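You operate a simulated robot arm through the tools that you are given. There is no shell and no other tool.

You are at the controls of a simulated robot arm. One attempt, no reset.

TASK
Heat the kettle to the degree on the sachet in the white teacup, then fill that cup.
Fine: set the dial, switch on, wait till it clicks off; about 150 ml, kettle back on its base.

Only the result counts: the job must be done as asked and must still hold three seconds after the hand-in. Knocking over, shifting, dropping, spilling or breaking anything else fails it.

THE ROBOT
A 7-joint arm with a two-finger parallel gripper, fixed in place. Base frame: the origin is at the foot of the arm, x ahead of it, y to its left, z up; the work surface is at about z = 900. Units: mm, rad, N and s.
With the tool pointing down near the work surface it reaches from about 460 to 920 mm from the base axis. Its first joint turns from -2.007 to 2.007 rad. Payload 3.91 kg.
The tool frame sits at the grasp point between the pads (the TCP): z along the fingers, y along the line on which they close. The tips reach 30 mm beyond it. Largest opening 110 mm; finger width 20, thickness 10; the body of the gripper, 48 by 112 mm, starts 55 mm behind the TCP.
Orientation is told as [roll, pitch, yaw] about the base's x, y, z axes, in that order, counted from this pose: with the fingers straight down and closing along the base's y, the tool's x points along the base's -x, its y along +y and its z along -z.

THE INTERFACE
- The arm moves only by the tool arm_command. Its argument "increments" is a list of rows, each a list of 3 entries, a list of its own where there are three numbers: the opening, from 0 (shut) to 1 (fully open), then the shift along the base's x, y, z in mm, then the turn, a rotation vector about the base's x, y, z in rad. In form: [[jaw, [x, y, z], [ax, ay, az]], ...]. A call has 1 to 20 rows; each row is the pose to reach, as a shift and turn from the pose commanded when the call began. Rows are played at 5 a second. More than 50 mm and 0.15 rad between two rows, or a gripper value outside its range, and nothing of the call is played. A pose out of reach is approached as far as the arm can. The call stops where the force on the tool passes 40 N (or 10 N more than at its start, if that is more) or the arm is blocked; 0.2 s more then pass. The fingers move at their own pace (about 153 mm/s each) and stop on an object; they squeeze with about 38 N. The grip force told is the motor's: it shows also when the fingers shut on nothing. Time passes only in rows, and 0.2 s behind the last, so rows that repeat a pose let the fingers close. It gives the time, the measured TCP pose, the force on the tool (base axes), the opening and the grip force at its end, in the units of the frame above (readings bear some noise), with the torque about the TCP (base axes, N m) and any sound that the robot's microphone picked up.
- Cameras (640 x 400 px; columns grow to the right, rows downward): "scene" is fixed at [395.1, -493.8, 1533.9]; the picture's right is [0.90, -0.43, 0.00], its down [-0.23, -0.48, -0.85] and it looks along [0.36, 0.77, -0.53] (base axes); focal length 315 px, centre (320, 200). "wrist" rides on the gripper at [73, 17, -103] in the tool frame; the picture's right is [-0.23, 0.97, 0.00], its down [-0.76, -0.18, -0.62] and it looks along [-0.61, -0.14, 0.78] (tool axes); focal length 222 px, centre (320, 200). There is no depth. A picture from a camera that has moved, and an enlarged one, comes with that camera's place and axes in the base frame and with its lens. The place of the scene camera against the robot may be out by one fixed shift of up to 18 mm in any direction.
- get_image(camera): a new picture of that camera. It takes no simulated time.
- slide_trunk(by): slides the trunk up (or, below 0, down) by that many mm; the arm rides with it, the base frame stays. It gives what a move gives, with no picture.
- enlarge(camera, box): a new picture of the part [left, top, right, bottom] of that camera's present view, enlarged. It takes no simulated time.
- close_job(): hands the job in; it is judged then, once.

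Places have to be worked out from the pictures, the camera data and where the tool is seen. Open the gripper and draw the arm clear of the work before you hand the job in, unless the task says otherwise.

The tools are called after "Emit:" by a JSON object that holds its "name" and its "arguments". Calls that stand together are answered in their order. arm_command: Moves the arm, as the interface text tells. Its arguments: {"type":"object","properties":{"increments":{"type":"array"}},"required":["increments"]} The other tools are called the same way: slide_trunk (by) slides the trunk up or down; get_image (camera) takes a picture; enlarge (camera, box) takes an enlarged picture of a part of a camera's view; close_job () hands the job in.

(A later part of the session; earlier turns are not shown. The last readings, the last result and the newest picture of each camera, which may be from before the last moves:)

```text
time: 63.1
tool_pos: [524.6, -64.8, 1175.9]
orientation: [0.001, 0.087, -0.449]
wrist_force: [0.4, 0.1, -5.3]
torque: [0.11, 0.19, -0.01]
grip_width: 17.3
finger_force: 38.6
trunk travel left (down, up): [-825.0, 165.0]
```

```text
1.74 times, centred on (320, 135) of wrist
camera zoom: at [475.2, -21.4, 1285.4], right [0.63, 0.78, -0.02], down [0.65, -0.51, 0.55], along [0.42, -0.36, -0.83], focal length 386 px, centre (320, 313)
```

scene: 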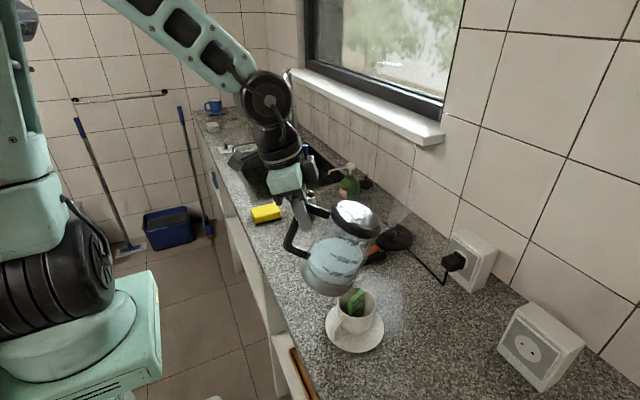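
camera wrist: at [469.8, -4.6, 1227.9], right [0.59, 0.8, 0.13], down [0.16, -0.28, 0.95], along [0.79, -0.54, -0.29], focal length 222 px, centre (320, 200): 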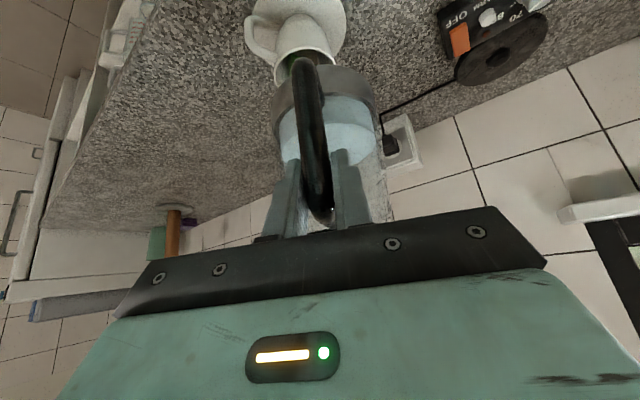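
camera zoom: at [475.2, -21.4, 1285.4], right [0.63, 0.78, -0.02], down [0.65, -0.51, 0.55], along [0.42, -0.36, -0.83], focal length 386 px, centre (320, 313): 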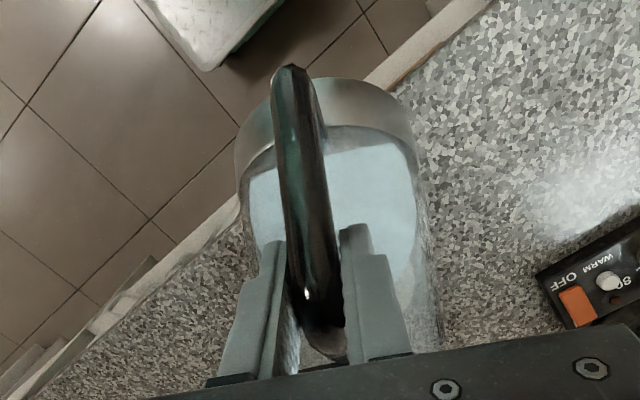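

The tilt is 40°, with no spill and no slip. I'll zoom in to locate the spout tip relative to the cup.

Emit:
{"name": "enlarge", "arguments": {"camera": "scene", "box": [310, 210, 400, 310]}}

```text
4.00 times, centred on (355, 260) of scene
camera zoom: at [395.1, -493.8, 1533.9], right [0.9, -0.43, 0.0], down [-0.23, -0.48, -0.85], along [0.36, 0.77, -0.53], focal length 1259 px, centre (180, -40)
```

zoom: 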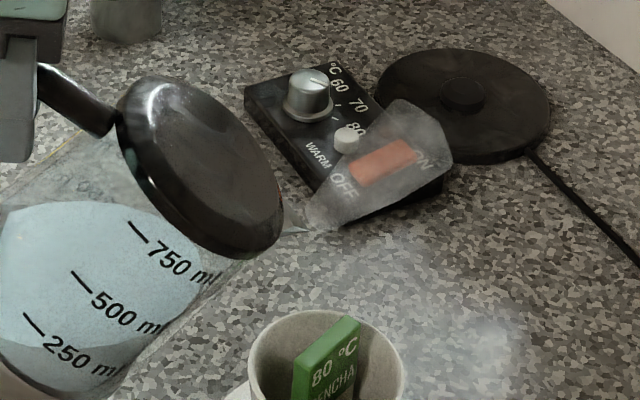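

The spout tip measures (647,−123,1088), matching my model within 1–2 mm; steam is coming from the spout. I'll lower to about 37 mm above the rim while tilting to 48°, still short of the expected flow angle.

Emit:
{"name": "arm_command", "arguments": {"increments": [[0.0, [0.6, -0.3, -2.4], [0.003, 0.0063, 0]], [0.0, [1.9, -0.9, -7], [0.0091, 0.0188, 0]], [0.0, [3.8, -1.9, -14.1], [0.0182, 0.0377, 0]], [0.0, [5.6, -2.8, -21.2], [0.0273, 0.0565, 0]], [0.0, [7.5, -3.8, -28.2], [0.0365, 0.0755, 0]], [0.0, [9.4, -4.7, -35.3], [0.0455, 0.0943, 0]], [0.0, [10.9, -5.5, -40.9], [0.0529, 0.1094, 0]], [0.0, [11.9, -6, -44.7], [0.0577, 0.1194, 0]], [0.0, [12.5, -6.3, -47], [0.0607, 0.1257, 0]], [0.0, [12.5, -6.3, -47], [0.0607, 0.1257, 0]]]}}

Emit:
{"name": "enlarge", "arguments": {"camera": "scene", "box": [270, 180, 400, 360]}}

Emit:
{"name": "enlarge", "arguments": {"camera": "scene", "box": [310, 240, 400, 340]}}

```text
time: 65.3
tool_pos: [537.1, -70.0, 1128.3]
orientation: [0.002, 0.229, -0.451]
wrist_force: [0.2, -0.8, -5.4]
torque: [0.06, 0.12, 0.03]
grip_width: 16.9
finger_force: 37.8
trunk travel left (down, up): [-825.0, 165.0]
```

```text
2.22 times, centred on (335, 270) of scene
camera zoom: at [395.1, -493.8, 1533.9], right [0.9, -0.43, 0.0], down [-0.23, -0.48, -0.85], along [0.36, 0.77, -0.53], focal length 700 px, centre (287, 44)
```

zoom: 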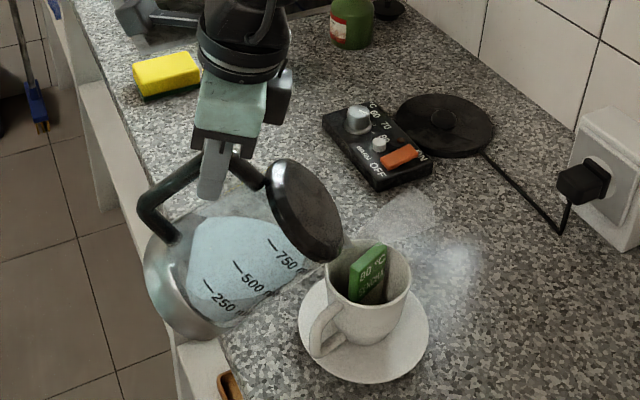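

```text
4.00 times, centred on (355, 290) of scene
camera zoom: at [395.1, -493.8, 1533.9], right [0.9, -0.43, 0.0], down [-0.23, -0.48, -0.85], along [0.36, 0.77, -0.53], focal length 1259 px, centre (180, -160)
```

zoom: 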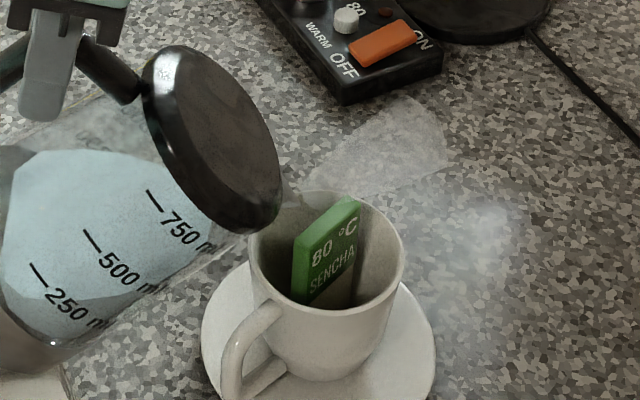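

The spout is 15 mm before the cup centre and about 37 mm above the rim, and there's no flow yet. I'll tilt on in small steps about the spout tip, first to 51°.

Emit:
{"name": "arm_command", "arguments": {"increments": [[0.0, [1.7, -0.8, 2.1], [0.0076, 0.0157, 0]], [0.0, [3.5, -1.7, 4.2], [0.0152, 0.0314, 0]], [0.0, [5.2, -2.5, 6.3], [0.0228, 0.0472, 0]], [0.0, [5.2, -2.5, 6.3], [0.0228, 0.0472, 0]]]}}

Emit:
{"name": "enlarge", "arguments": {"camera": "scene", "box": [290, 230, 390, 350]}}

```text
time: 66.3
tool_pos: [543.1, -73.5, 1134.7]
orientation: [0.003, 0.28, -0.451]
wrist_force: [-0.1, 0.2, -6.2]
torque: [0.02, 0.07, 0.0]
grip_width: 16.8
finger_force: 38.3
trunk travel left (down, up): [-825.0, 165.0]
```

```text
3.33 times, centred on (340, 290) of scene
camera zoom: at [395.1, -493.8, 1533.9], right [0.9, -0.43, 0.0], down [-0.23, -0.48, -0.85], along [0.36, 0.77, -0.53], focal length 1049 px, centre (253, -100)
```

zoom: 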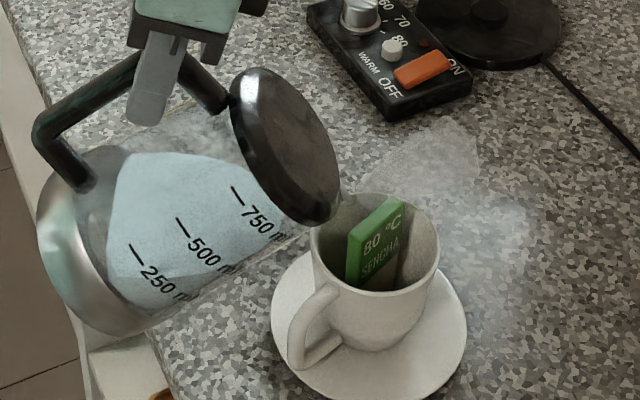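

No flow yet at 51°. I'll continue to 53°.

Emit:
{"name": "arm_command", "arguments": {"increments": [[0.0, [1.8, -0.9, 2], [0.0076, 0.0157, 0]], [0.0, [3.6, -1.7, 4], [0.0152, 0.0314, 0]], [0.0, [3.6, -1.7, 4], [0.0152, 0.0314, 0]]]}}

Emit:
{"name": "enlarge", "arguments": {"camera": "scene", "box": [290, 230, 390, 350]}}

```text
time: 67.1
tool_pos: [545.5, -76.6, 1137.2]
orientation: [0.002, 0.313, -0.451]
wrist_force: [0.7, 0.3, -5.1]
torque: [0.01, 0.11, 0.02]
grip_width: 16.9
finger_force: 38.3
trunk travel left (down, up): [-825.0, 165.0]
```

```text
3.33 times, centred on (340, 290) of scene
camera zoom: at [395.1, -493.8, 1533.9], right [0.9, -0.43, 0.0], down [-0.23, -0.48, -0.85], along [0.36, 0.77, -0.53], focal length 1049 px, centre (253, -100)
```

zoom: 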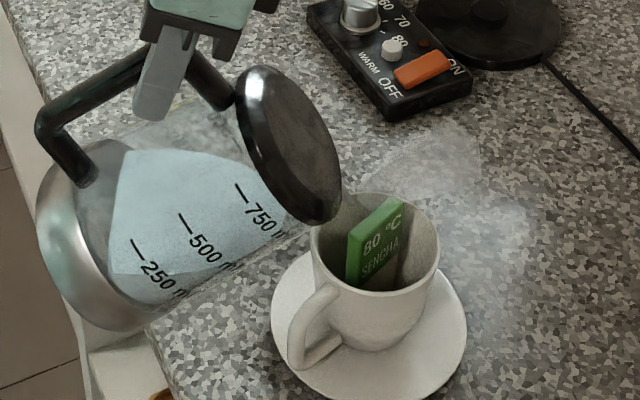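

I'll zoom in on the spout and cup interior to see whether the stream has started.

Emit:
{"name": "enlarge", "arguments": {"camera": "scene", "box": [325, 270, 385, 325]}}

Emit:
{"name": "get_image", "arguments": {"camera": "wrist"}}

```text
7.27 times, centred on (355, 298) of scene
camera zoom: at [395.1, -493.8, 1533.9], right [0.9, -0.43, 0.0], down [-0.23, -0.48, -0.85], along [0.36, 0.77, -0.53], focal length 2289 px, centre (66, -509)
```

zoom: 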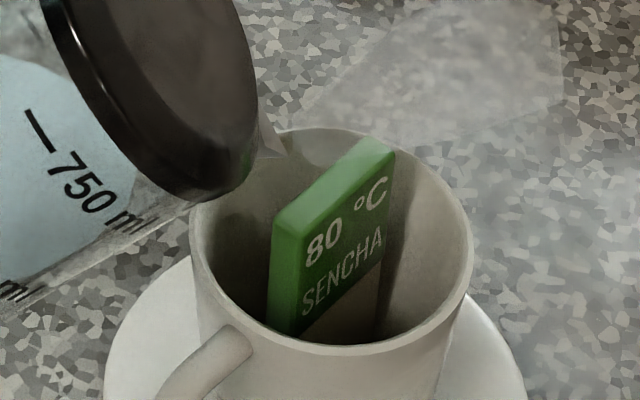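

```text
taken
camera wrist: at [519.9, -44.0, 1259.4], right [0.62, 0.78, -0.07], down [0.75, -0.56, 0.36], along [0.24, -0.27, -0.93], focal length 222 px, centre (320, 200)
```

wrist: 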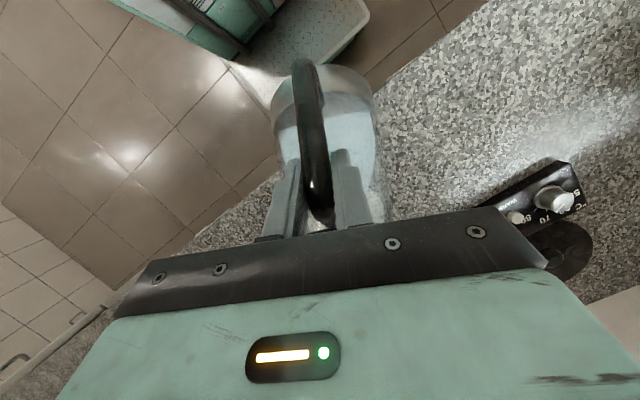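

There's still no stream; the spout tip sits over the near inside of the cup as planned. I'll go on to 55°.

Emit:
{"name": "arm_command", "arguments": {"increments": [[0.0, [2.2, -1.1, 2], [0.0076, 0.0157, 0]], [0.0, [4.4, -2.1, 4.2], [0.0152, 0.0314, 0]], [0.0, [4.4, -2.1, 4.2], [0.0152, 0.0314, 0]]]}}

Emit:
{"name": "enlarge", "arguments": {"camera": "scene", "box": [325, 270, 385, 325]}}

Emit:
{"name": "enlarge", "arguments": {"camera": "scene", "box": [290, 230, 390, 350]}}

```text
time: 67.9
tool_pos: [550.2, -77.6, 1142.8]
orientation: [0.001, 0.351, -0.45]
wrist_force: [0.5, 0.0, -5.1]
torque: [0.0, 0.05, 0.0]
grip_width: 16.8
finger_force: 38.0
trunk travel left (down, up): [-825.0, 165.0]
```

```text
7.27 times, centred on (355, 298) of scene
camera zoom: at [395.1, -493.8, 1533.9], right [0.9, -0.43, 0.0], down [-0.23, -0.48, -0.85], along [0.36, 0.77, -0.53], focal length 2289 px, centre (66, -509)
```

zoom: 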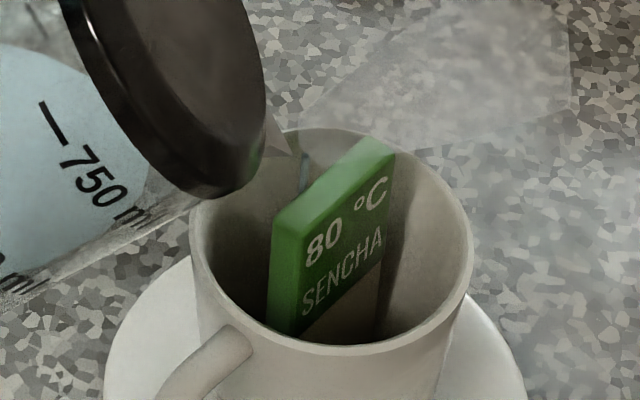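

```text
3.33 times, centred on (340, 290) of scene
camera zoom: at [395.1, -493.8, 1533.9], right [0.9, -0.43, 0.0], down [-0.23, -0.48, -0.85], along [0.36, 0.77, -0.53], focal length 1049 px, centre (253, -100)
```

zoom: 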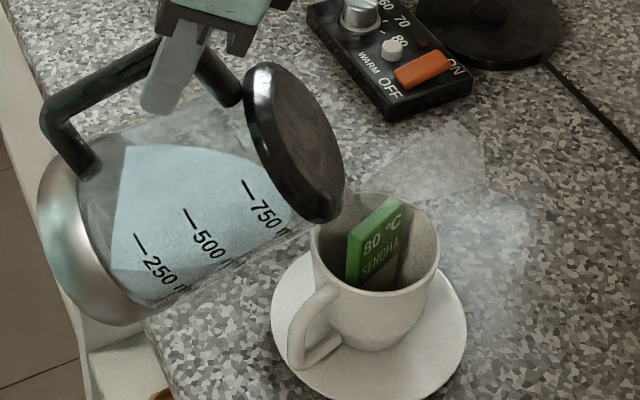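

A thin stream has started, falling inside the cup behind the sachet. I'll tilt on slowly to 57° and hold briefly.

Emit:
{"name": "arm_command", "arguments": {"increments": [[0.0, [1.0, -0.5, 1], [0.0038, 0.0079, 0]], [0.0, [1.9, -0.9, 1.9], [0.0076, 0.0157, 0]], [0.0, [2.9, -1.4, 2.9], [0.0114, 0.0236, 0]], [0.0, [3.9, -1.9, 3.8], [0.0152, 0.0314, 0]], [0.0, [3.9, -1.9, 3.8], [0.0152, 0.0314, 0]]]}}

Emit:
{"name": "enlarge", "arguments": {"camera": "scene", "box": [325, 270, 385, 325]}}

Emit:
{"name": "enlarge", "arguments": {"camera": "scene", "box": [290, 230, 390, 350]}}

```text
time: 69.1
tool_pos: [554.1, -79.0, 1145.9]
orientation: [0.002, 0.383, -0.452]
wrist_force: [0.5, 0.5, -5.3]
torque: [-0.03, 0.06, 0.01]
grip_width: 16.8
finger_force: 37.8
trunk travel left (down, up): [-825.0, 165.0]
```

```text
7.27 times, centred on (355, 298) of scene
camera zoom: at [395.1, -493.8, 1533.9], right [0.9, -0.43, 0.0], down [-0.23, -0.48, -0.85], along [0.36, 0.77, -0.53], focal length 2289 px, centre (66, -509)
```

zoom: 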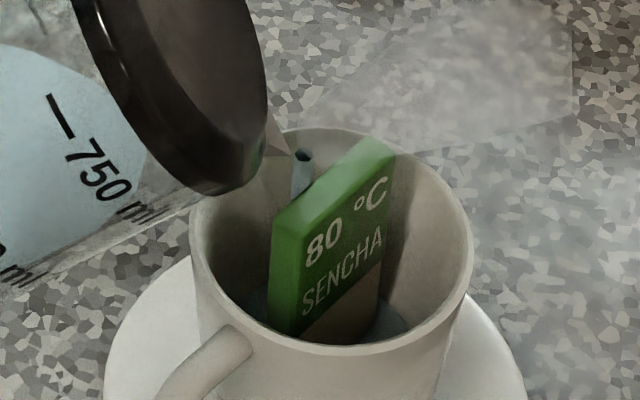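

```text
3.33 times, centred on (340, 290) of scene
camera zoom: at [395.1, -493.8, 1533.9], right [0.9, -0.43, 0.0], down [-0.23, -0.48, -0.85], along [0.36, 0.77, -0.53], focal length 1049 px, centre (253, -100)
```

zoom: 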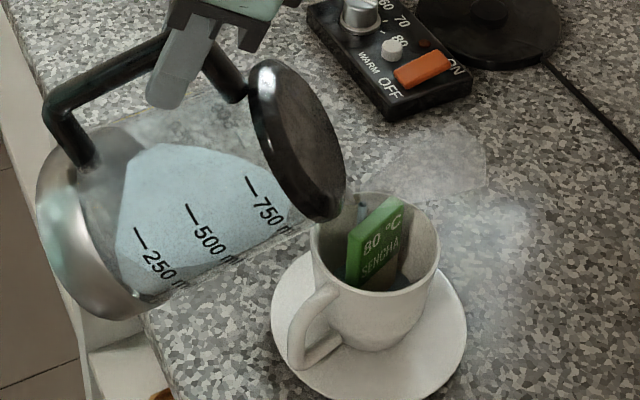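

The stream falls straight down inside the cup, with water showing at the bottom. I'll hold about a second at 57° to see how the flow behaves.

Emit:
{"name": "arm_command", "arguments": {"increments": [[0.0, [0, 0, 0], [0, 0, 0]], [0.0, [0, 0, 0], [0, 0, 0]], [0.0, [0, 0, 0], [0, 0, 0]], [0.0, [0, 0, 0], [0, 0, 0]]]}}

Emit:
{"name": "enlarge", "arguments": {"camera": "scene", "box": [325, 270, 385, 325]}}

```text
time: 70.1
tool_pos: [555.3, -79.8, 1146.0]
orientation: [0.002, 0.384, -0.449]
wrist_force: [-0.2, 0.2, -5.1]
torque: [-0.03, 0.02, 0.0]
grip_width: 16.9
finger_force: 38.1
trunk travel left (down, up): [-825.0, 165.0]
```

```text
7.27 times, centred on (355, 298) of scene
camera zoom: at [395.1, -493.8, 1533.9], right [0.9, -0.43, 0.0], down [-0.23, -0.48, -0.85], along [0.36, 0.77, -0.53], focal length 2289 px, centre (66, -509)
```

zoom: 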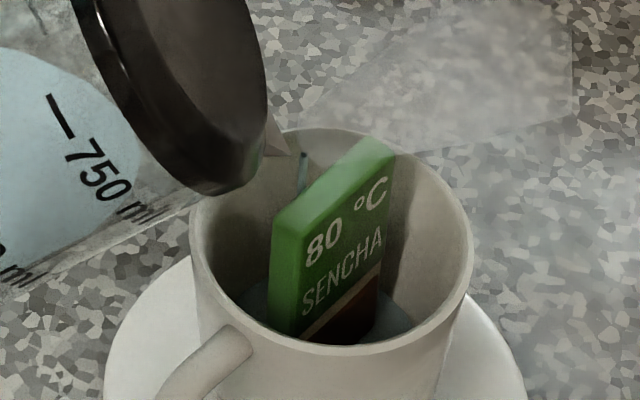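

The flow thins out as the level reaches the lip, so the tilt sets the amount. I'll step to 59° and let it settle.

Emit:
{"name": "arm_command", "arguments": {"increments": [[0.0, [1.0, -0.5, 0.9], [0.0038, 0.0079, 0]], [0.0, [2.0, -1.0, 1.8], [0.0076, 0.0157, 0]], [0.0, [3.0, -1.4, 2.7], [0.0114, 0.0236, 0]], [0.0, [4.0, -1.9, 3.6], [0.0152, 0.0314, 0]], [0.0, [4.0, -1.9, 3.6], [0.0152, 0.0314, 0]], [0.0, [4.0, -1.9, 3.6], [0.0152, 0.0314, 0]], [0.0, [4.0, -1.9, 3.6], [0.0152, 0.0314, 0]]]}}

Emit:
{"name": "enlarge", "arguments": {"camera": "scene", "box": [325, 270, 385, 325]}}

Emit:
{"name": "enlarge", "arguments": {"camera": "scene", "box": [290, 230, 390, 350]}}

```text
time: 71.7
tool_pos: [558.5, -80.2, 1150.3]
orientation: [0.002, 0.417, -0.451]
wrist_force: [0.3, 0.3, -5.9]
torque: [0.02, 0.02, 0.0]
grip_width: 16.9
finger_force: 37.3
trunk travel left (down, up): [-825.0, 165.0]
```

```text
7.27 times, centred on (355, 298) of scene
camera zoom: at [395.1, -493.8, 1533.9], right [0.9, -0.43, 0.0], down [-0.23, -0.48, -0.85], along [0.36, 0.77, -0.53], focal length 2289 px, centre (66, -509)
```

zoom: 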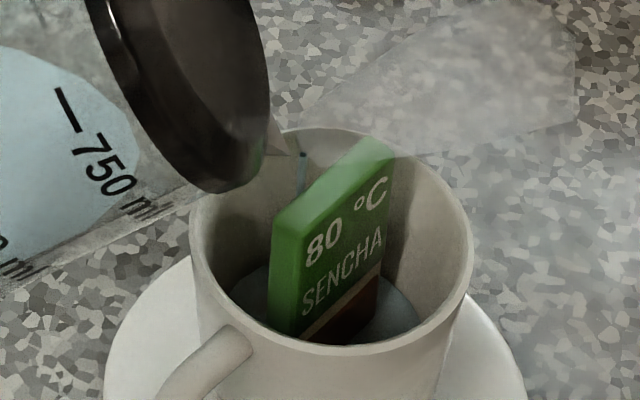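

```text
3.33 times, centred on (340, 290) of scene
camera zoom: at [395.1, -493.8, 1533.9], right [0.9, -0.43, 0.0], down [-0.23, -0.48, -0.85], along [0.36, 0.77, -0.53], focal length 1049 px, centre (253, -100)
```

zoom: 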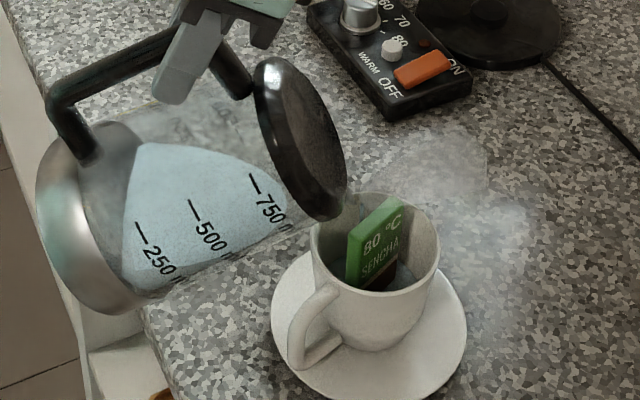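

The level in the cup is rising steadily. I'll zoom in tightly to gauge the water height against the cup wall.

Emit:
{"name": "enlarge", "arguments": {"camera": "scene", "box": [335, 285, 375, 320]}}

```text
11.43 times, centred on (355, 302) of scene
camera zoom: at [395.1, -493.8, 1533.9], right [0.9, -0.43, 0.0], down [-0.23, -0.48, -0.85], along [0.36, 0.77, -0.53], focal length 3598 px, centre (-80, -971)
```

zoom: 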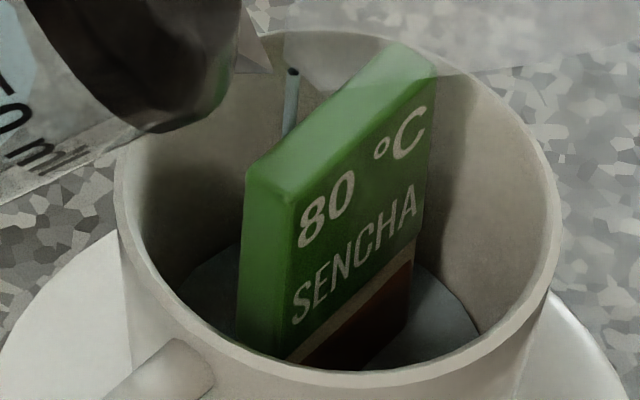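

The water surface is at about z≈938 with radius 30 mm, which I estimate as 40–50 ml so far. I'll step to 61° and let it settle.

Emit:
{"name": "arm_command", "arguments": {"increments": [[0.0, [1.0, -0.5, 0.9], [0.0038, 0.0079, 0]], [0.0, [2.0, -1.0, 1.7], [0.0076, 0.0157, 0]], [0.0, [3.1, -1.5, 2.6], [0.0114, 0.0236, 0]], [0.0, [4.1, -2.0, 3.4], [0.0152, 0.0314, 0]], [0.0, [4.1, -2.0, 3.4], [0.0152, 0.0314, 0]], [0.0, [4.1, -2.0, 3.4], [0.0152, 0.0314, 0]], [0.0, [4.1, -2.0, 3.4], [0.0152, 0.0314, 0]], [0.0, [4.1, -2.0, 3.4], [0.0152, 0.0314, 0]]]}}

Emit:
{"name": "enlarge", "arguments": {"camera": "scene", "box": [335, 285, 375, 320]}}

Emit:
{"name": "enlarge", "arguments": {"camera": "scene", "box": [290, 230, 390, 350]}}

```text
time: 73.5
tool_pos: [562.7, -84.1, 1153.5]
orientation: [0.0, 0.454, -0.451]
wrist_force: [0.0, 0.1, -3.6]
torque: [-0.01, -0.02, 0.02]
grip_width: 16.9
finger_force: 38.3
trunk travel left (down, up): [-825.0, 165.0]
```

```text
11.43 times, centred on (355, 302) of scene
camera zoom: at [395.1, -493.8, 1533.9], right [0.9, -0.43, 0.0], down [-0.23, -0.48, -0.85], along [0.36, 0.77, -0.53], focal length 3598 px, centre (-80, -971)
```

zoom: 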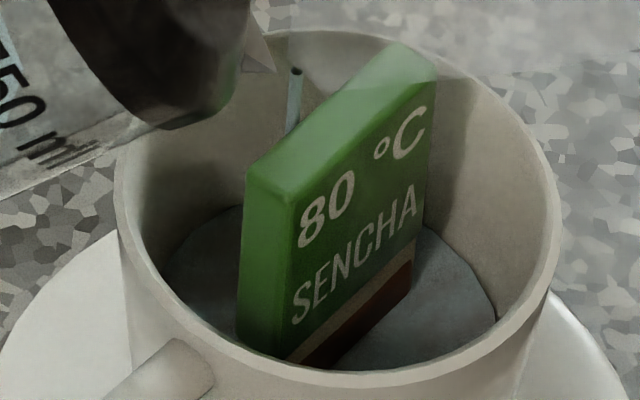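

```text
3.33 times, centred on (340, 290) of scene
camera zoom: at [395.1, -493.8, 1533.9], right [0.9, -0.43, 0.0], down [-0.23, -0.48, -0.85], along [0.36, 0.77, -0.53], focal length 1049 px, centre (253, -100)
```

zoom: 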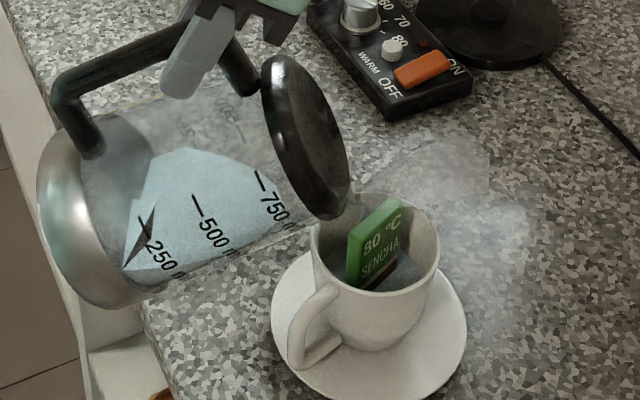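

The level is now about z≈945 with radius 32.5 mm, which I estimate as 65 ml. Each 2° adds roughly 25 ml, so I'll step to 63°.

Emit:
{"name": "arm_command", "arguments": {"increments": [[0.0, [1.0, -0.5, 0.8], [0.0038, 0.0079, 0]], [0.0, [2.0, -1.0, 1.6], [0.0076, 0.0157, 0]], [0.0, [3.1, -1.5, 2.5], [0.0114, 0.0236, 0]], [0.0, [4.1, -2.0, 3.3], [0.0152, 0.0314, 0]], [0.0, [4.1, -2.0, 3.3], [0.0152, 0.0314, 0]], [0.0, [4.1, -2.0, 3.3], [0.0152, 0.0314, 0]], [0.0, [4.1, -2.0, 3.3], [0.0152, 0.0314, 0]], [0.0, [4.1, -2.0, 3.3], [0.0152, 0.0314, 0]]]}}

Emit:
{"name": "enlarge", "arguments": {"camera": "scene", "box": [335, 285, 375, 320]}}

Emit:
{"name": "enlarge", "arguments": {"camera": "scene", "box": [290, 230, 390, 350]}}

```text
time: 75.3
tool_pos: [565.9, -84.5, 1157.4]
orientation: [0.003, 0.488, -0.451]
wrist_force: [-0.4, -0.5, -4.2]
torque: [-0.03, -0.05, -0.01]
grip_width: 16.8
finger_force: 38.1
trunk travel left (down, up): [-825.0, 165.0]
```

```text
11.43 times, centred on (355, 302) of scene
camera zoom: at [395.1, -493.8, 1533.9], right [0.9, -0.43, 0.0], down [-0.23, -0.48, -0.85], along [0.36, 0.77, -0.53], focal length 3598 px, centre (-80, -971)
```

zoom: 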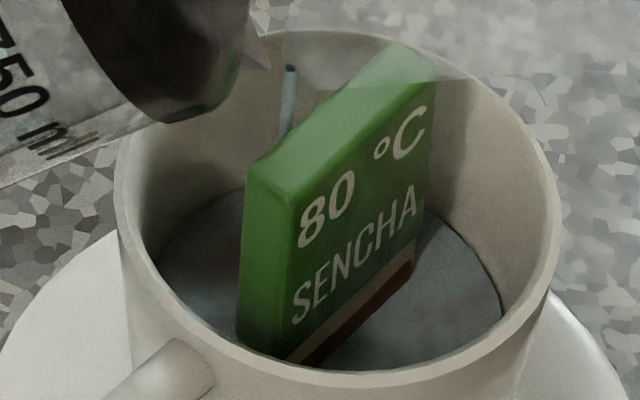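

```text
3.33 times, centred on (340, 290) of scene
camera zoom: at [395.1, -493.8, 1533.9], right [0.9, -0.43, 0.0], down [-0.23, -0.48, -0.85], along [0.36, 0.77, -0.53], focal length 1049 px, centre (253, -100)
```

zoom: 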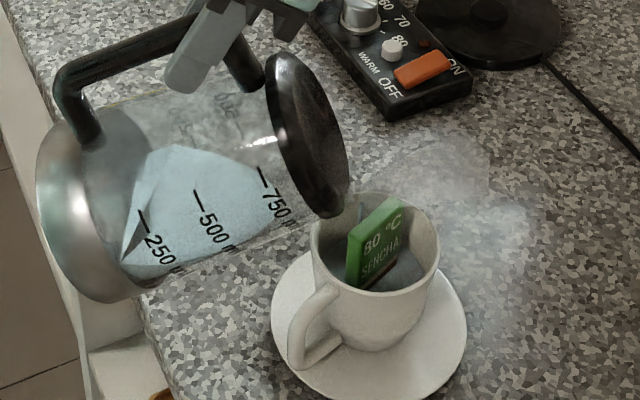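

The level is about z≈949 (roughly 80 ml). I'll hold here a little to let the thin stream run out and take more force readings.

Emit:
{"name": "arm_command", "arguments": {"increments": [[0.0, [0, 0, 0], [0, 0, 0]], [0.0, [0, 0, 0], [0, 0, 0]], [0.0, [0, 0, 0], [0, 0, 0]]]}}

Emit:
{"name": "enlarge", "arguments": {"camera": "scene", "box": [335, 285, 375, 320]}}

```text
time: 76.1
tool_pos: [566.0, -84.4, 1156.8]
orientation: [0.004, 0.491, -0.45]
wrist_force: [-0.5, 0.4, -5.2]
torque: [0.0, -0.03, 0.0]
grip_width: 16.6
finger_force: 37.7
trunk travel left (down, up): [-825.0, 165.0]
```

```text
11.43 times, centred on (355, 302) of scene
camera zoom: at [395.1, -493.8, 1533.9], right [0.9, -0.43, 0.0], down [-0.23, -0.48, -0.85], along [0.36, 0.77, -0.53], focal length 3598 px, centre (-80, -971)
```

zoom: 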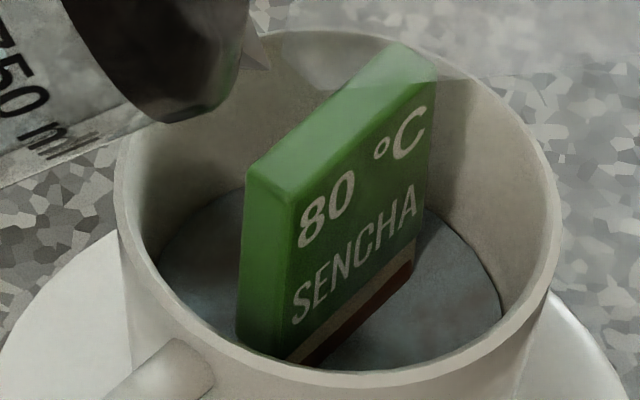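

The stream has stopped at this tilt. I'll take several quick force readings at rest to weigh what is left in the kettle.

Emit:
{"name": "arm_command", "arguments": {"increments": [[0.0, [0, 0, 0], [0, 0, 0]]]}}

Emit:
{"name": "arm_command", "arguments": {"increments": [[0.0, [0, 0, 0], [0, 0, 0]]]}}

Emit:
{"name": "arm_command", "arguments": {"increments": [[0.0, [0, 0, 0], [0, 0, 0]]]}}

Emit:
{"name": "arm_command", "arguments": {"increments": [[0.0, [0, 0, 0], [0, 0, 0]]]}}

Emit:
{"name": "arm_command", "arguments": {"increments": [[0.0, [0, 0, 0], [0, 0, 0]]]}}

Emit:
{"name": "arm_command", "arguments": {"increments": [[0.0, [0, 0, 0], [0, 0, 0]]]}}

Emit:
{"name": "get_image", "arguments": {"camera": "scene"}}

```text
time: 76.5
tool_pos: [565.4, -84.1, 1158.0]
orientation: [0.003, 0.488, -0.45]
wrist_force: [-0.5, -0.4, -4.6]
torque: [-0.01, -0.04, 0.0]
grip_width: 16.8
finger_force: 38.2
trunk travel left (down, up): [-825.0, 165.0]
```

```text
time: 76.9
tool_pos: [566.0, -84.9, 1157.3]
orientation: [0.001, 0.489, -0.451]
wrist_force: [0.8, -0.1, -4.2]
torque: [-0.01, 0.02, -0.01]
grip_width: 16.8
finger_force: 37.9
trunk travel left (down, up): [-825.0, 165.0]
```

```text
time: 77.3
tool_pos: [565.9, -84.8, 1158.0]
orientation: [0.002, 0.488, -0.451]
wrist_force: [1.2, -0.1, -4.7]
torque: [-0.04, -0.05, -0.02]
grip_width: 16.5
finger_force: 37.8
trunk travel left (down, up): [-825.0, 165.0]
```

```text
time: 77.7
tool_pos: [566.3, -84.2, 1157.1]
orientation: [0.001, 0.486, -0.449]
wrist_force: [0.2, -0.1, -3.8]
torque: [-0.02, -0.02, -0.02]
grip_width: 17.0
finger_force: 37.3
trunk travel left (down, up): [-825.0, 165.0]
```

```text
time: 78.1
tool_pos: [566.9, -84.9, 1157.0]
orientation: [0.003, 0.488, -0.451]
wrist_force: [0.5, -0.4, -4.9]
torque: [-0.01, -0.01, 0.01]
grip_width: 17.0
finger_force: 38.1
trunk travel left (down, up): [-825.0, 165.0]
```

```text
time: 78.5
tool_pos: [565.8, -84.9, 1159.0]
orientation: [0.001, 0.489, -0.45]
wrist_force: [-0.3, 0.1, -5.1]
torque: [-0.01, -0.01, 0.02]
grip_width: 16.7
finger_force: 37.9
trunk travel left (down, up): [-825.0, 165.0]
```

```text
taken
```

scene: 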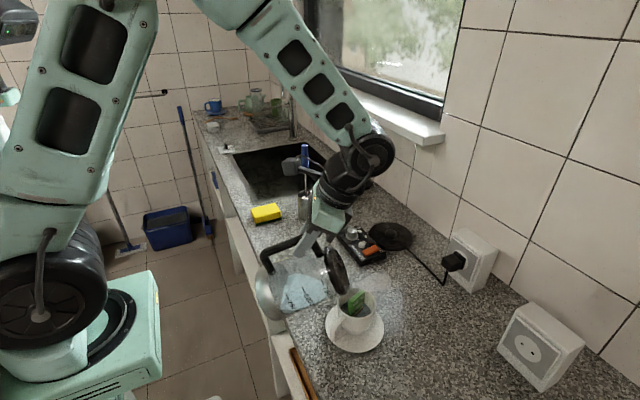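

The mean force fell from about 5.7 N to 4.64 N, so about 100 ml has been poured, in line with the cup level. About 50 ml more is needed, so I'll step to 66° and let it settle.

Emit:
{"name": "arm_command", "arguments": {"increments": [[0.0, [1.1, -0.5, 0.8], [0.0038, 0.0079, 0]], [0.0, [2.2, -1.0, 1.5], [0.0076, 0.0157, 0]], [0.0, [3.3, -1.6, 2.3], [0.0114, 0.0236, 0]], [0.0, [4.3, -2.1, 3.1], [0.0152, 0.0314, 0]], [0.0, [5.4, -2.6, 3.8], [0.019, 0.0393, 0]], [0.0, [6.5, -3.1, 4.6], [0.0228, 0.0472, 0]], [0.0, [6.5, -3.1, 4.6], [0.0228, 0.0472, 0]], [0.0, [6.5, -3.1, 4.6], [0.0228, 0.0472, 0]], [0.0, [6.5, -3.1, 4.6], [0.0228, 0.0472, 0]], [0.0, [6.5, -3.1, 4.6], [0.0228, 0.0472, 0]]]}}

Emit:
{"name": "enlarge", "arguments": {"camera": "scene", "box": [335, 285, 375, 320]}}

Emit:
{"name": "enlarge", "arguments": {"camera": "scene", "box": [290, 230, 390, 350]}}

```text
time: 80.7
tool_pos: [572.8, -88.1, 1161.3]
orientation: [0.003, 0.54, -0.45]
wrist_force: [-0.4, -0.4, -3.7]
torque: [-0.02, -0.04, 0.02]
grip_width: 16.6
finger_force: 37.8
trunk travel left (down, up): [-825.0, 165.0]
```

```text
11.43 times, centred on (355, 302) of scene
camera zoom: at [395.1, -493.8, 1533.9], right [0.9, -0.43, 0.0], down [-0.23, -0.48, -0.85], along [0.36, 0.77, -0.53], focal length 3598 px, centre (-80, -971)
```

zoom: 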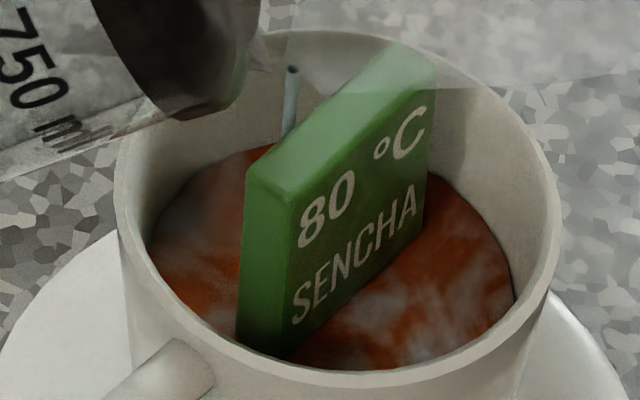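

```text
3.33 times, centred on (340, 290) of scene
camera zoom: at [395.1, -493.8, 1533.9], right [0.9, -0.43, 0.0], down [-0.23, -0.48, -0.85], along [0.36, 0.77, -0.53], focal length 1049 px, centre (253, -100)
```

zoom: 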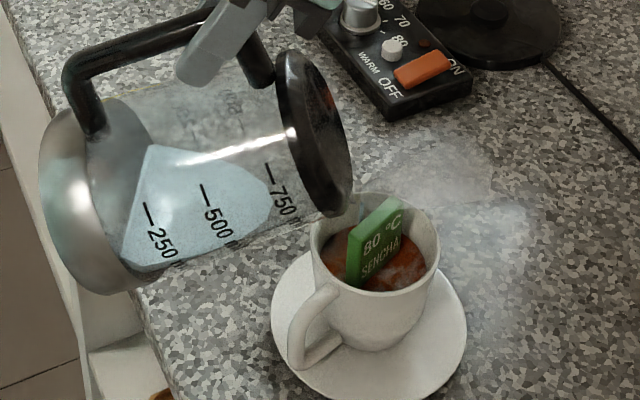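

The tea is infusing and the level is now about z≈957.5, an estimated 120–128 ml with a thin stream still running. I'll hold and weigh again.

Emit:
{"name": "arm_command", "arguments": {"increments": [[0.0, [0, 0, 0], [0, 0, 0]]]}}

Emit:
{"name": "arm_command", "arguments": {"increments": [[0.0, [0, 0, 0], [0, 0, 0]]]}}

Emit:
{"name": "arm_command", "arguments": {"increments": [[0.0, [0, 0, 0], [0, 0, 0]]]}}

Emit:
{"name": "arm_command", "arguments": {"increments": [[0.0, [0, 0, 0], [0, 0, 0]]]}}

Emit:
{"name": "arm_command", "arguments": {"increments": [[0.0, [0, 0, 0], [0, 0, 0]]]}}

Emit:
{"name": "enlarge", "arguments": {"camera": "scene", "box": [335, 285, 375, 320]}}

```text
time: 81.1
tool_pos: [573.4, -88.1, 1161.0]
orientation: [0.002, 0.541, -0.45]
wrist_force: [0.5, 0.4, -4.7]
torque: [-0.02, 0.0, -0.02]
grip_width: 16.6
finger_force: 38.4
trunk travel left (down, up): [-825.0, 165.0]
```

```text
time: 81.5
tool_pos: [572.6, -87.8, 1162.5]
orientation: [0.004, 0.541, -0.449]
wrist_force: [0.3, -0.6, -3.8]
torque: [-0.03, -0.07, 0.02]
grip_width: 16.8
finger_force: 38.3
trunk travel left (down, up): [-825.0, 165.0]
```

```text
time: 81.9
tool_pos: [573.0, -87.5, 1162.4]
orientation: [0.002, 0.541, -0.45]
wrist_force: [0.2, 0.0, -5.4]
torque: [-0.04, -0.07, -0.02]
grip_width: 16.7
finger_force: 38.1
trunk travel left (down, up): [-825.0, 165.0]
```

```text
time: 82.3
tool_pos: [572.6, -87.6, 1160.9]
orientation: [0.003, 0.542, -0.453]
wrist_force: [0.3, 0.1, -5.1]
torque: [-0.04, -0.04, 0.0]
grip_width: 17.1
finger_force: 38.3
trunk travel left (down, up): [-825.0, 165.0]
```

```text
time: 82.7
tool_pos: [574.2, -87.0, 1161.5]
orientation: [0.003, 0.54, -0.451]
wrist_force: [-0.4, -0.5, -3.7]
torque: [-0.06, -0.08, -0.01]
grip_width: 16.7
finger_force: 38.3
trunk travel left (down, up): [-825.0, 165.0]
```

```text
11.43 times, centred on (355, 302) of scene
camera zoom: at [395.1, -493.8, 1533.9], right [0.9, -0.43, 0.0], down [-0.23, -0.48, -0.85], along [0.36, 0.77, -0.53], focal length 3598 px, centre (-80, -971)
```

zoom: 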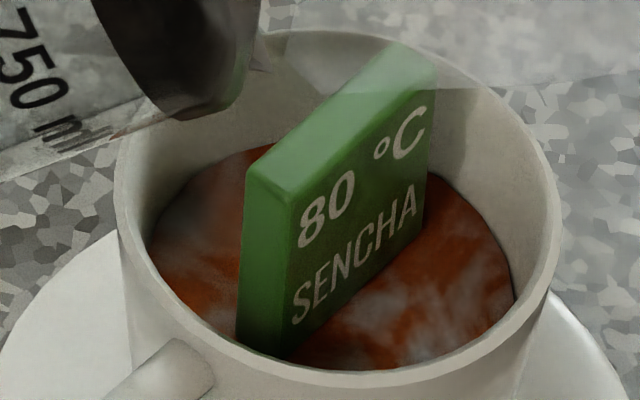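

The stream has stopped. The force mean of 4.4 N gives about 130 ml and the cup geometry about 128 ml, so they agree. I'll tilt 2° more for the last 20 ml or so.

Emit:
{"name": "arm_command", "arguments": {"increments": [[0.0, [1.1, -0.5, 0.7], [0.0038, 0.0079, 0]], [0.0, [2.3, -1.1, 1.4], [0.0076, 0.0157, 0]], [0.0, [3.4, -1.6, 2.1], [0.0114, 0.0236, 0]], [0.0, [4.5, -2.2, 2.8], [0.0152, 0.0314, 0]], [0.0, [4.5, -2.2, 2.8], [0.0152, 0.0314, 0]], [0.0, [4.5, -2.2, 2.8], [0.0152, 0.0314, 0]], [0.0, [4.5, -2.2, 2.8], [0.0152, 0.0314, 0]], [0.0, [4.5, -2.2, 2.8], [0.0152, 0.0314, 0]], [0.0, [4.5, -2.2, 2.8], [0.0152, 0.0314, 0]], [0.0, [4.5, -2.2, 2.8], [0.0152, 0.0314, 0]]]}}

Emit:
{"name": "enlarge", "arguments": {"camera": "scene", "box": [335, 285, 375, 320]}}

Emit:
{"name": "enlarge", "arguments": {"camera": "scene", "box": [290, 230, 390, 350]}}

```text
time: 84.9
tool_pos: [578.1, -90.7, 1164.4]
orientation: [0.002, 0.577, -0.451]
wrist_force: [0.0, 0.4, -4.5]
torque: [0.0, -0.07, 0.0]
grip_width: 16.6
finger_force: 38.4
trunk travel left (down, up): [-825.0, 165.0]
```

```text
11.43 times, centred on (355, 302) of scene
camera zoom: at [395.1, -493.8, 1533.9], right [0.9, -0.43, 0.0], down [-0.23, -0.48, -0.85], along [0.36, 0.77, -0.53], focal length 3598 px, centre (-80, -971)
```

zoom: 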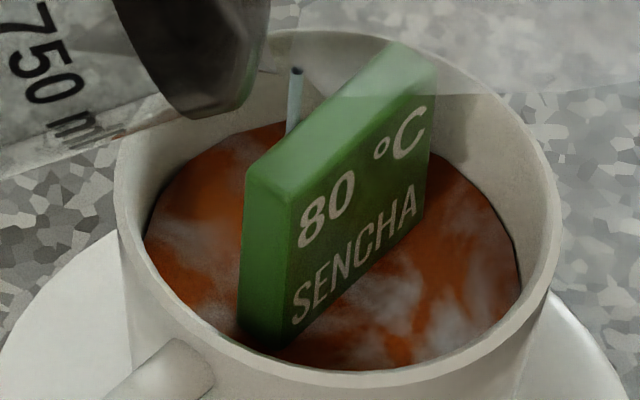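

```text
3.33 times, centred on (340, 290) of scene
camera zoom: at [395.1, -493.8, 1533.9], right [0.9, -0.43, 0.0], down [-0.23, -0.48, -0.85], along [0.36, 0.77, -0.53], focal length 1049 px, centre (253, -100)
```

zoom: 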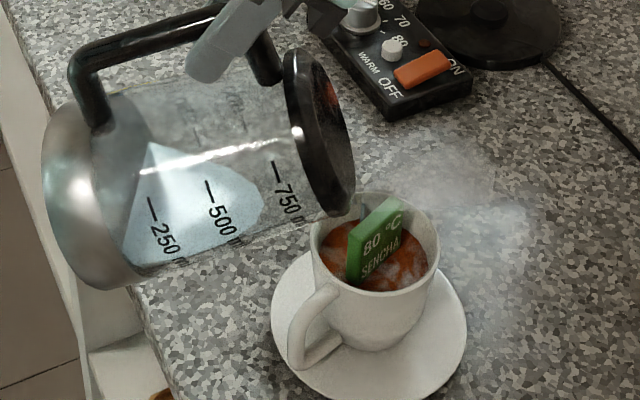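

The level is about z≈962.5 (roughly 146 ml) with a last thin stream still running. I'll hold briefly for it to finish.

Emit:
{"name": "arm_command", "arguments": {"increments": [[0.0, [0, 0, 0], [0, 0, 0]], [0.0, [0, 0, 0], [0, 0, 0]]]}}

Emit:
{"name": "arm_command", "arguments": {"increments": [[0.0, [0, 0, 0], [0, 0, 0]]]}}

Emit:
{"name": "arm_command", "arguments": {"increments": [[0.0, [0, 0, 0], [0, 0, 0]]]}}

Emit:
{"name": "arm_command", "arguments": {"increments": [[0.0, [0, 0, 0], [0, 0, 0]]]}}

Emit:
{"name": "enlarge", "arguments": {"camera": "scene", "box": [335, 285, 375, 320]}}

```text
time: 85.5
tool_pos: [577.8, -90.3, 1165.2]
orientation: [0.002, 0.576, -0.449]
wrist_force: [-0.4, 0.5, -4.1]
torque: [-0.02, -0.05, 0.06]
grip_width: 16.7
finger_force: 38.1
trunk travel left (down, up): [-825.0, 165.0]
```

```text
time: 85.9
tool_pos: [577.8, -90.1, 1163.5]
orientation: [0.002, 0.577, -0.452]
wrist_force: [-0.4, 0.3, -3.7]
torque: [-0.05, -0.06, 0.02]
grip_width: 16.8
finger_force: 37.5
trunk travel left (down, up): [-825.0, 165.0]
```

```text
time: 86.3
tool_pos: [578.5, -91.4, 1164.6]
orientation: [0.002, 0.577, -0.45]
wrist_force: [0.4, 0.2, -4.4]
torque: [0.0, -0.08, -0.01]
grip_width: 16.7
finger_force: 37.6
trunk travel left (down, up): [-825.0, 165.0]
```

```text
time: 86.7
tool_pos: [578.1, -91.5, 1164.3]
orientation: [0.002, 0.575, -0.45]
wrist_force: [0.5, 0.0, -4.5]
torque: [-0.02, -0.04, -0.02]
grip_width: 16.8
finger_force: 38.0
trunk travel left (down, up): [-825.0, 165.0]
```

```text
11.43 times, centred on (355, 302) of scene
camera zoom: at [395.1, -493.8, 1533.9], right [0.9, -0.43, 0.0], down [-0.23, -0.48, -0.85], along [0.36, 0.77, -0.53], focal length 3598 px, centre (-80, -971)
```

zoom: 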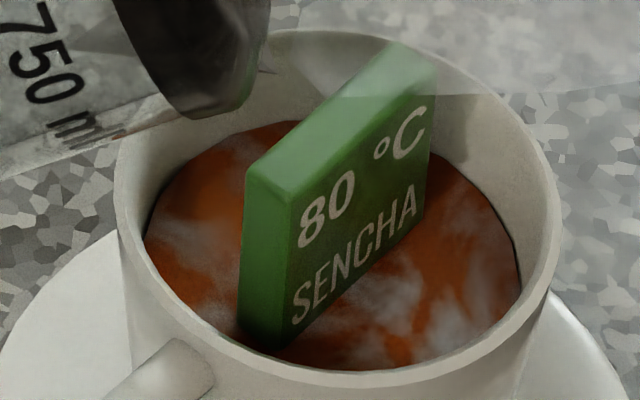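

The stream has ended with the level at z≈963, and the force mean of 4.24 N gives about 147 ml, agreeing with the cup geometry. I'll tilt the kettle back about the spout tip to 40° while rising gently.

Emit:
{"name": "arm_command", "arguments": {"increments": [[0.0, [-1.5, 0.7, -1.0], [-0.0053, -0.011, 0]], [0.0, [-4.5, 2.2, -2.8], [-0.0152, -0.0314, 0]], [0.0, [-8.8, 4.3, -5.9], [-0.0304, -0.0628, 0]], [0.0, [-13.1, 6.3, -9.1], [-0.0455, -0.0943, 0]], [0.0, [-17.2, 8.3, -12.4], [-0.0607, -0.1257, 0]], [0.0, [-21.2, 10.3, -12.9], [-0.0759, -0.1571, 0]], [0.0, [-25.2, 12.2, -12.6], [-0.0911, -0.1885, 0]], [0.0, [-29, 14, -12.4], [-0.1063, -0.22, 0]], [0.0, [-32.7, 15.8, -11.4], [-0.1215, -0.2515, 0]], [0.0, [-36.2, 17.5, -9.5], [-0.1367, -0.2829, 0]], [0.0, [-39.7, 19.2, -7.7], [-0.1519, -0.3143, 0]], [0.0, [-42.9, 20.7, -4.1], [-0.167, -0.3458, 0]], [0.0, [-46.1, 22.3, -0.5], [-0.1822, -0.3772, 0]], [0.0, [-49.2, 23.8, 2.8], [-0.1974, -0.4086, 0]], [0.0, [-52, 25.1, 6.1], [-0.2126, -0.44, 0]], [0.0, [-52, 25.1, 6.1], [-0.2126, -0.44, 0]]]}}

Emit:
{"name": "enlarge", "arguments": {"camera": "scene", "box": [270, 170, 400, 360]}}

Emit:
{"name": "enlarge", "arguments": {"camera": "wrist", "box": [230, 20, 410, 250]}}

```text
time: 90.1
tool_pos: [525.2, -65.0, 1168.5]
orientation: [0.002, 0.088, -0.449]
wrist_force: [-0.1, -1.0, -3.5]
torque: [0.07, 0.11, -0.01]
grip_width: 16.9
finger_force: 38.1
trunk travel left (down, up): [-825.0, 165.0]
```

```text
2.11 times, centred on (335, 265) of scene
camera zoom: at [395.1, -493.8, 1533.9], right [0.9, -0.43, 0.0], down [-0.23, -0.48, -0.85], along [0.36, 0.77, -0.53], focal length 663 px, centre (288, 63)
```

zoom: 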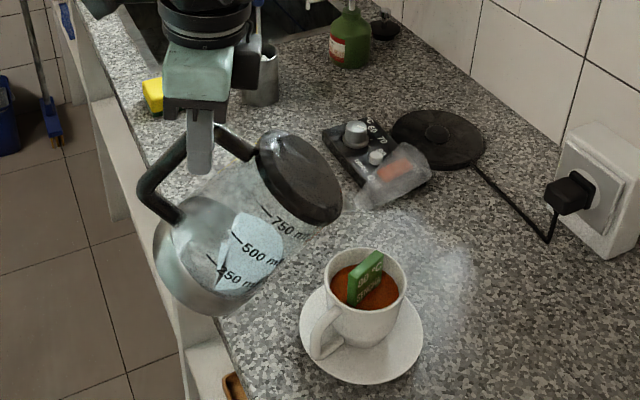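

```text
1.74 times, centred on (320, 135) of wrist
camera zoom: at [475.0, -21.5, 1279.6], right [0.63, 0.78, -0.02], down [0.65, -0.51, 0.55], along [0.42, -0.36, -0.83], focal length 386 px, centre (320, 313)
```

zoom: 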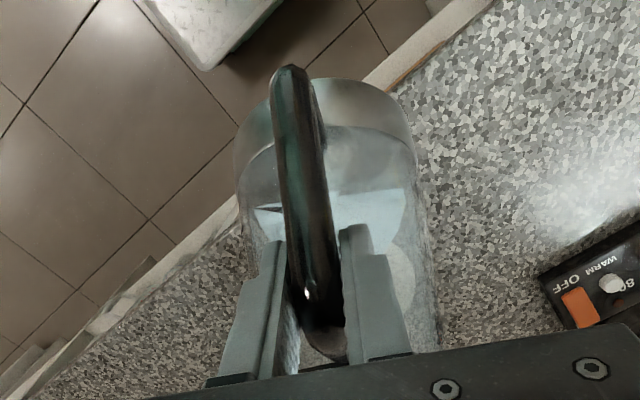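

No drips or spill, and the grip is unchanged. I'll bring the kettle back to level while moving up and outwards, away from the inner reach limit.

Emit:
{"name": "arm_command", "arguments": {"increments": [[0.0, [1.8, -0.2, 1.7], [-0.0061, -0.0126, 0]], [0.0, [6.3, -0.7, 5.8], [-0.0213, -0.044, 0]], [0.0, [12.6, -1.4, 11.6], [-0.0425, -0.088, 0]], [0.0, [18.9, -2.1, 17.4], [-0.0638, -0.132, 0]], [0.0, [25.2, -2.8, 23.2], [-0.085, -0.1759, 0]], [0.0, [31.5, -3.5, 29], [-0.1063, -0.22, 0]], [0.0, [37.8, -4.2, 34.9], [-0.1275, -0.264, 0]], [0.0, [45, -5, 41.5], [-0.1518, -0.3142, 0]], [0.0, [49.8, -3.4, 41.5], [-0.1761, -0.3645, 0]], [0.0, [54, -2, 41.5], [-0.1974, -0.4085, 0]], [0.0, [58.2, -0.6, 41.5], [-0.2186, -0.4525, 0]], [0.0, [62.4, 0.8, 41.5], [-0.2399, -0.4965, 0]], [0.0, [66.6, 2.2, 41.5], [-0.2611, -0.5405, 0]], [0.0, [70.2, 3.4, 41.5], [-0.2794, -0.5782, 0]], [0.0, [73.2, 4.4, 41.5], [-0.2945, -0.6097, 0]], [0.0, [75, 5, 41.5], [-0.3036, -0.6285, 0]], [0.0, [75, 5, 41.5], [-0.3036, -0.6285, 0]]]}}

Emit:
{"name": "enlarge", "arguments": {"camera": "scene", "box": [280, 160, 420, 360]}}

Emit:
{"name": "enlarge", "arguments": {"camera": "wrist", "box": [230, 40, 410, 250]}}

```text
time: 93.7
tool_pos: [600.7, -60.3, 1213.2]
orientation: [0.002, -0.611, -0.449]
wrist_force: [0.3, -0.5, -4.2]
torque: [0.15, 0.36, 0.01]
grip_width: 16.5
finger_force: 38.1
trunk travel left (down, up): [-825.0, 165.0]
```

```text
2.00 times, centred on (350, 260) of scene
camera zoom: at [395.1, -493.8, 1533.9], right [0.9, -0.43, 0.0], down [-0.23, -0.48, -0.85], along [0.36, 0.77, -0.53], focal length 630 px, centre (260, 80)
```

zoom: 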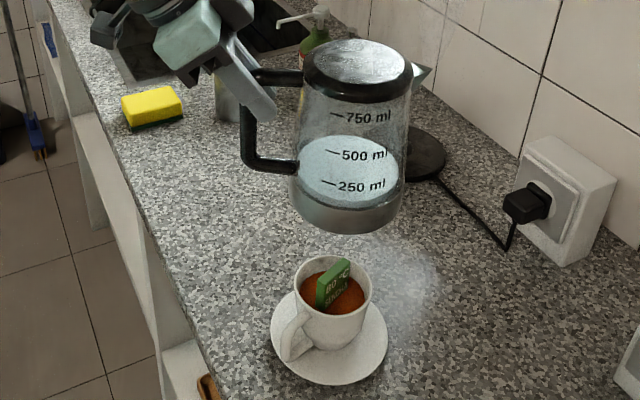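

```text
1.90 times, centred on (320, 145) of wrist
camera zoom: at [501.1, 6.6, 1255.9], right [0.59, 0.8, 0.13], down [0.16, -0.28, 0.95], along [0.79, -0.54, -0.29], focal length 423 px, centre (320, 305)
```

zoom: 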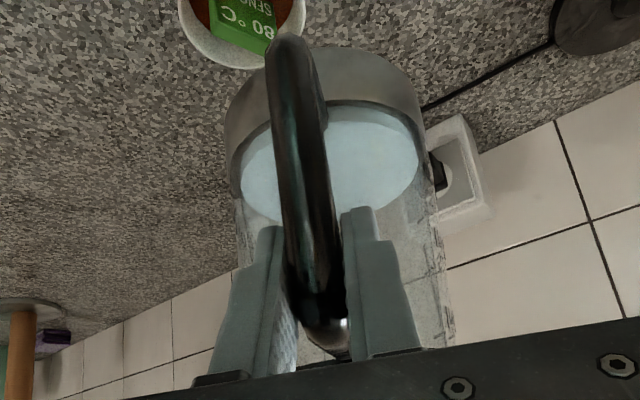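

The kettle is level again with no slip. I'll zoom in to read the remaining water against its scale as a check on the poured volume.

Emit:
{"name": "enlarge", "arguments": {"camera": "scene", "box": [325, 170, 415, 290]}}

Emit:
{"name": "enlarge", "arguments": {"camera": "scene", "box": [330, 280, 385, 330]}}

```text
3.33 times, centred on (370, 230) of scene
camera zoom: at [395.1, -493.8, 1533.9], right [0.9, -0.43, 0.0], down [-0.23, -0.48, -0.85], along [0.36, 0.77, -0.53], focal length 1049 px, centre (153, 100)
```

zoom: 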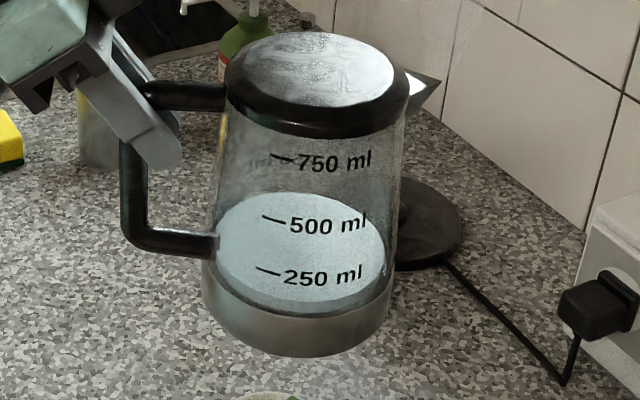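

```text
8.00 times, centred on (358, 305) of scene
camera zoom: at [395.1, -493.8, 1533.9], right [0.9, -0.43, 0.0], down [-0.23, -0.48, -0.85], along [0.36, 0.77, -0.53], focal length 2518 px, centre (20, -640)
```

zoom: 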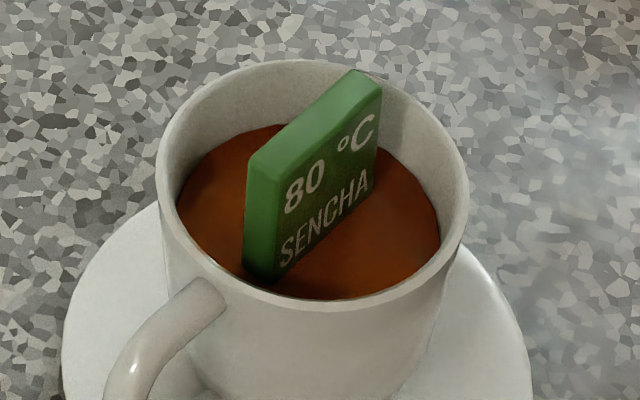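

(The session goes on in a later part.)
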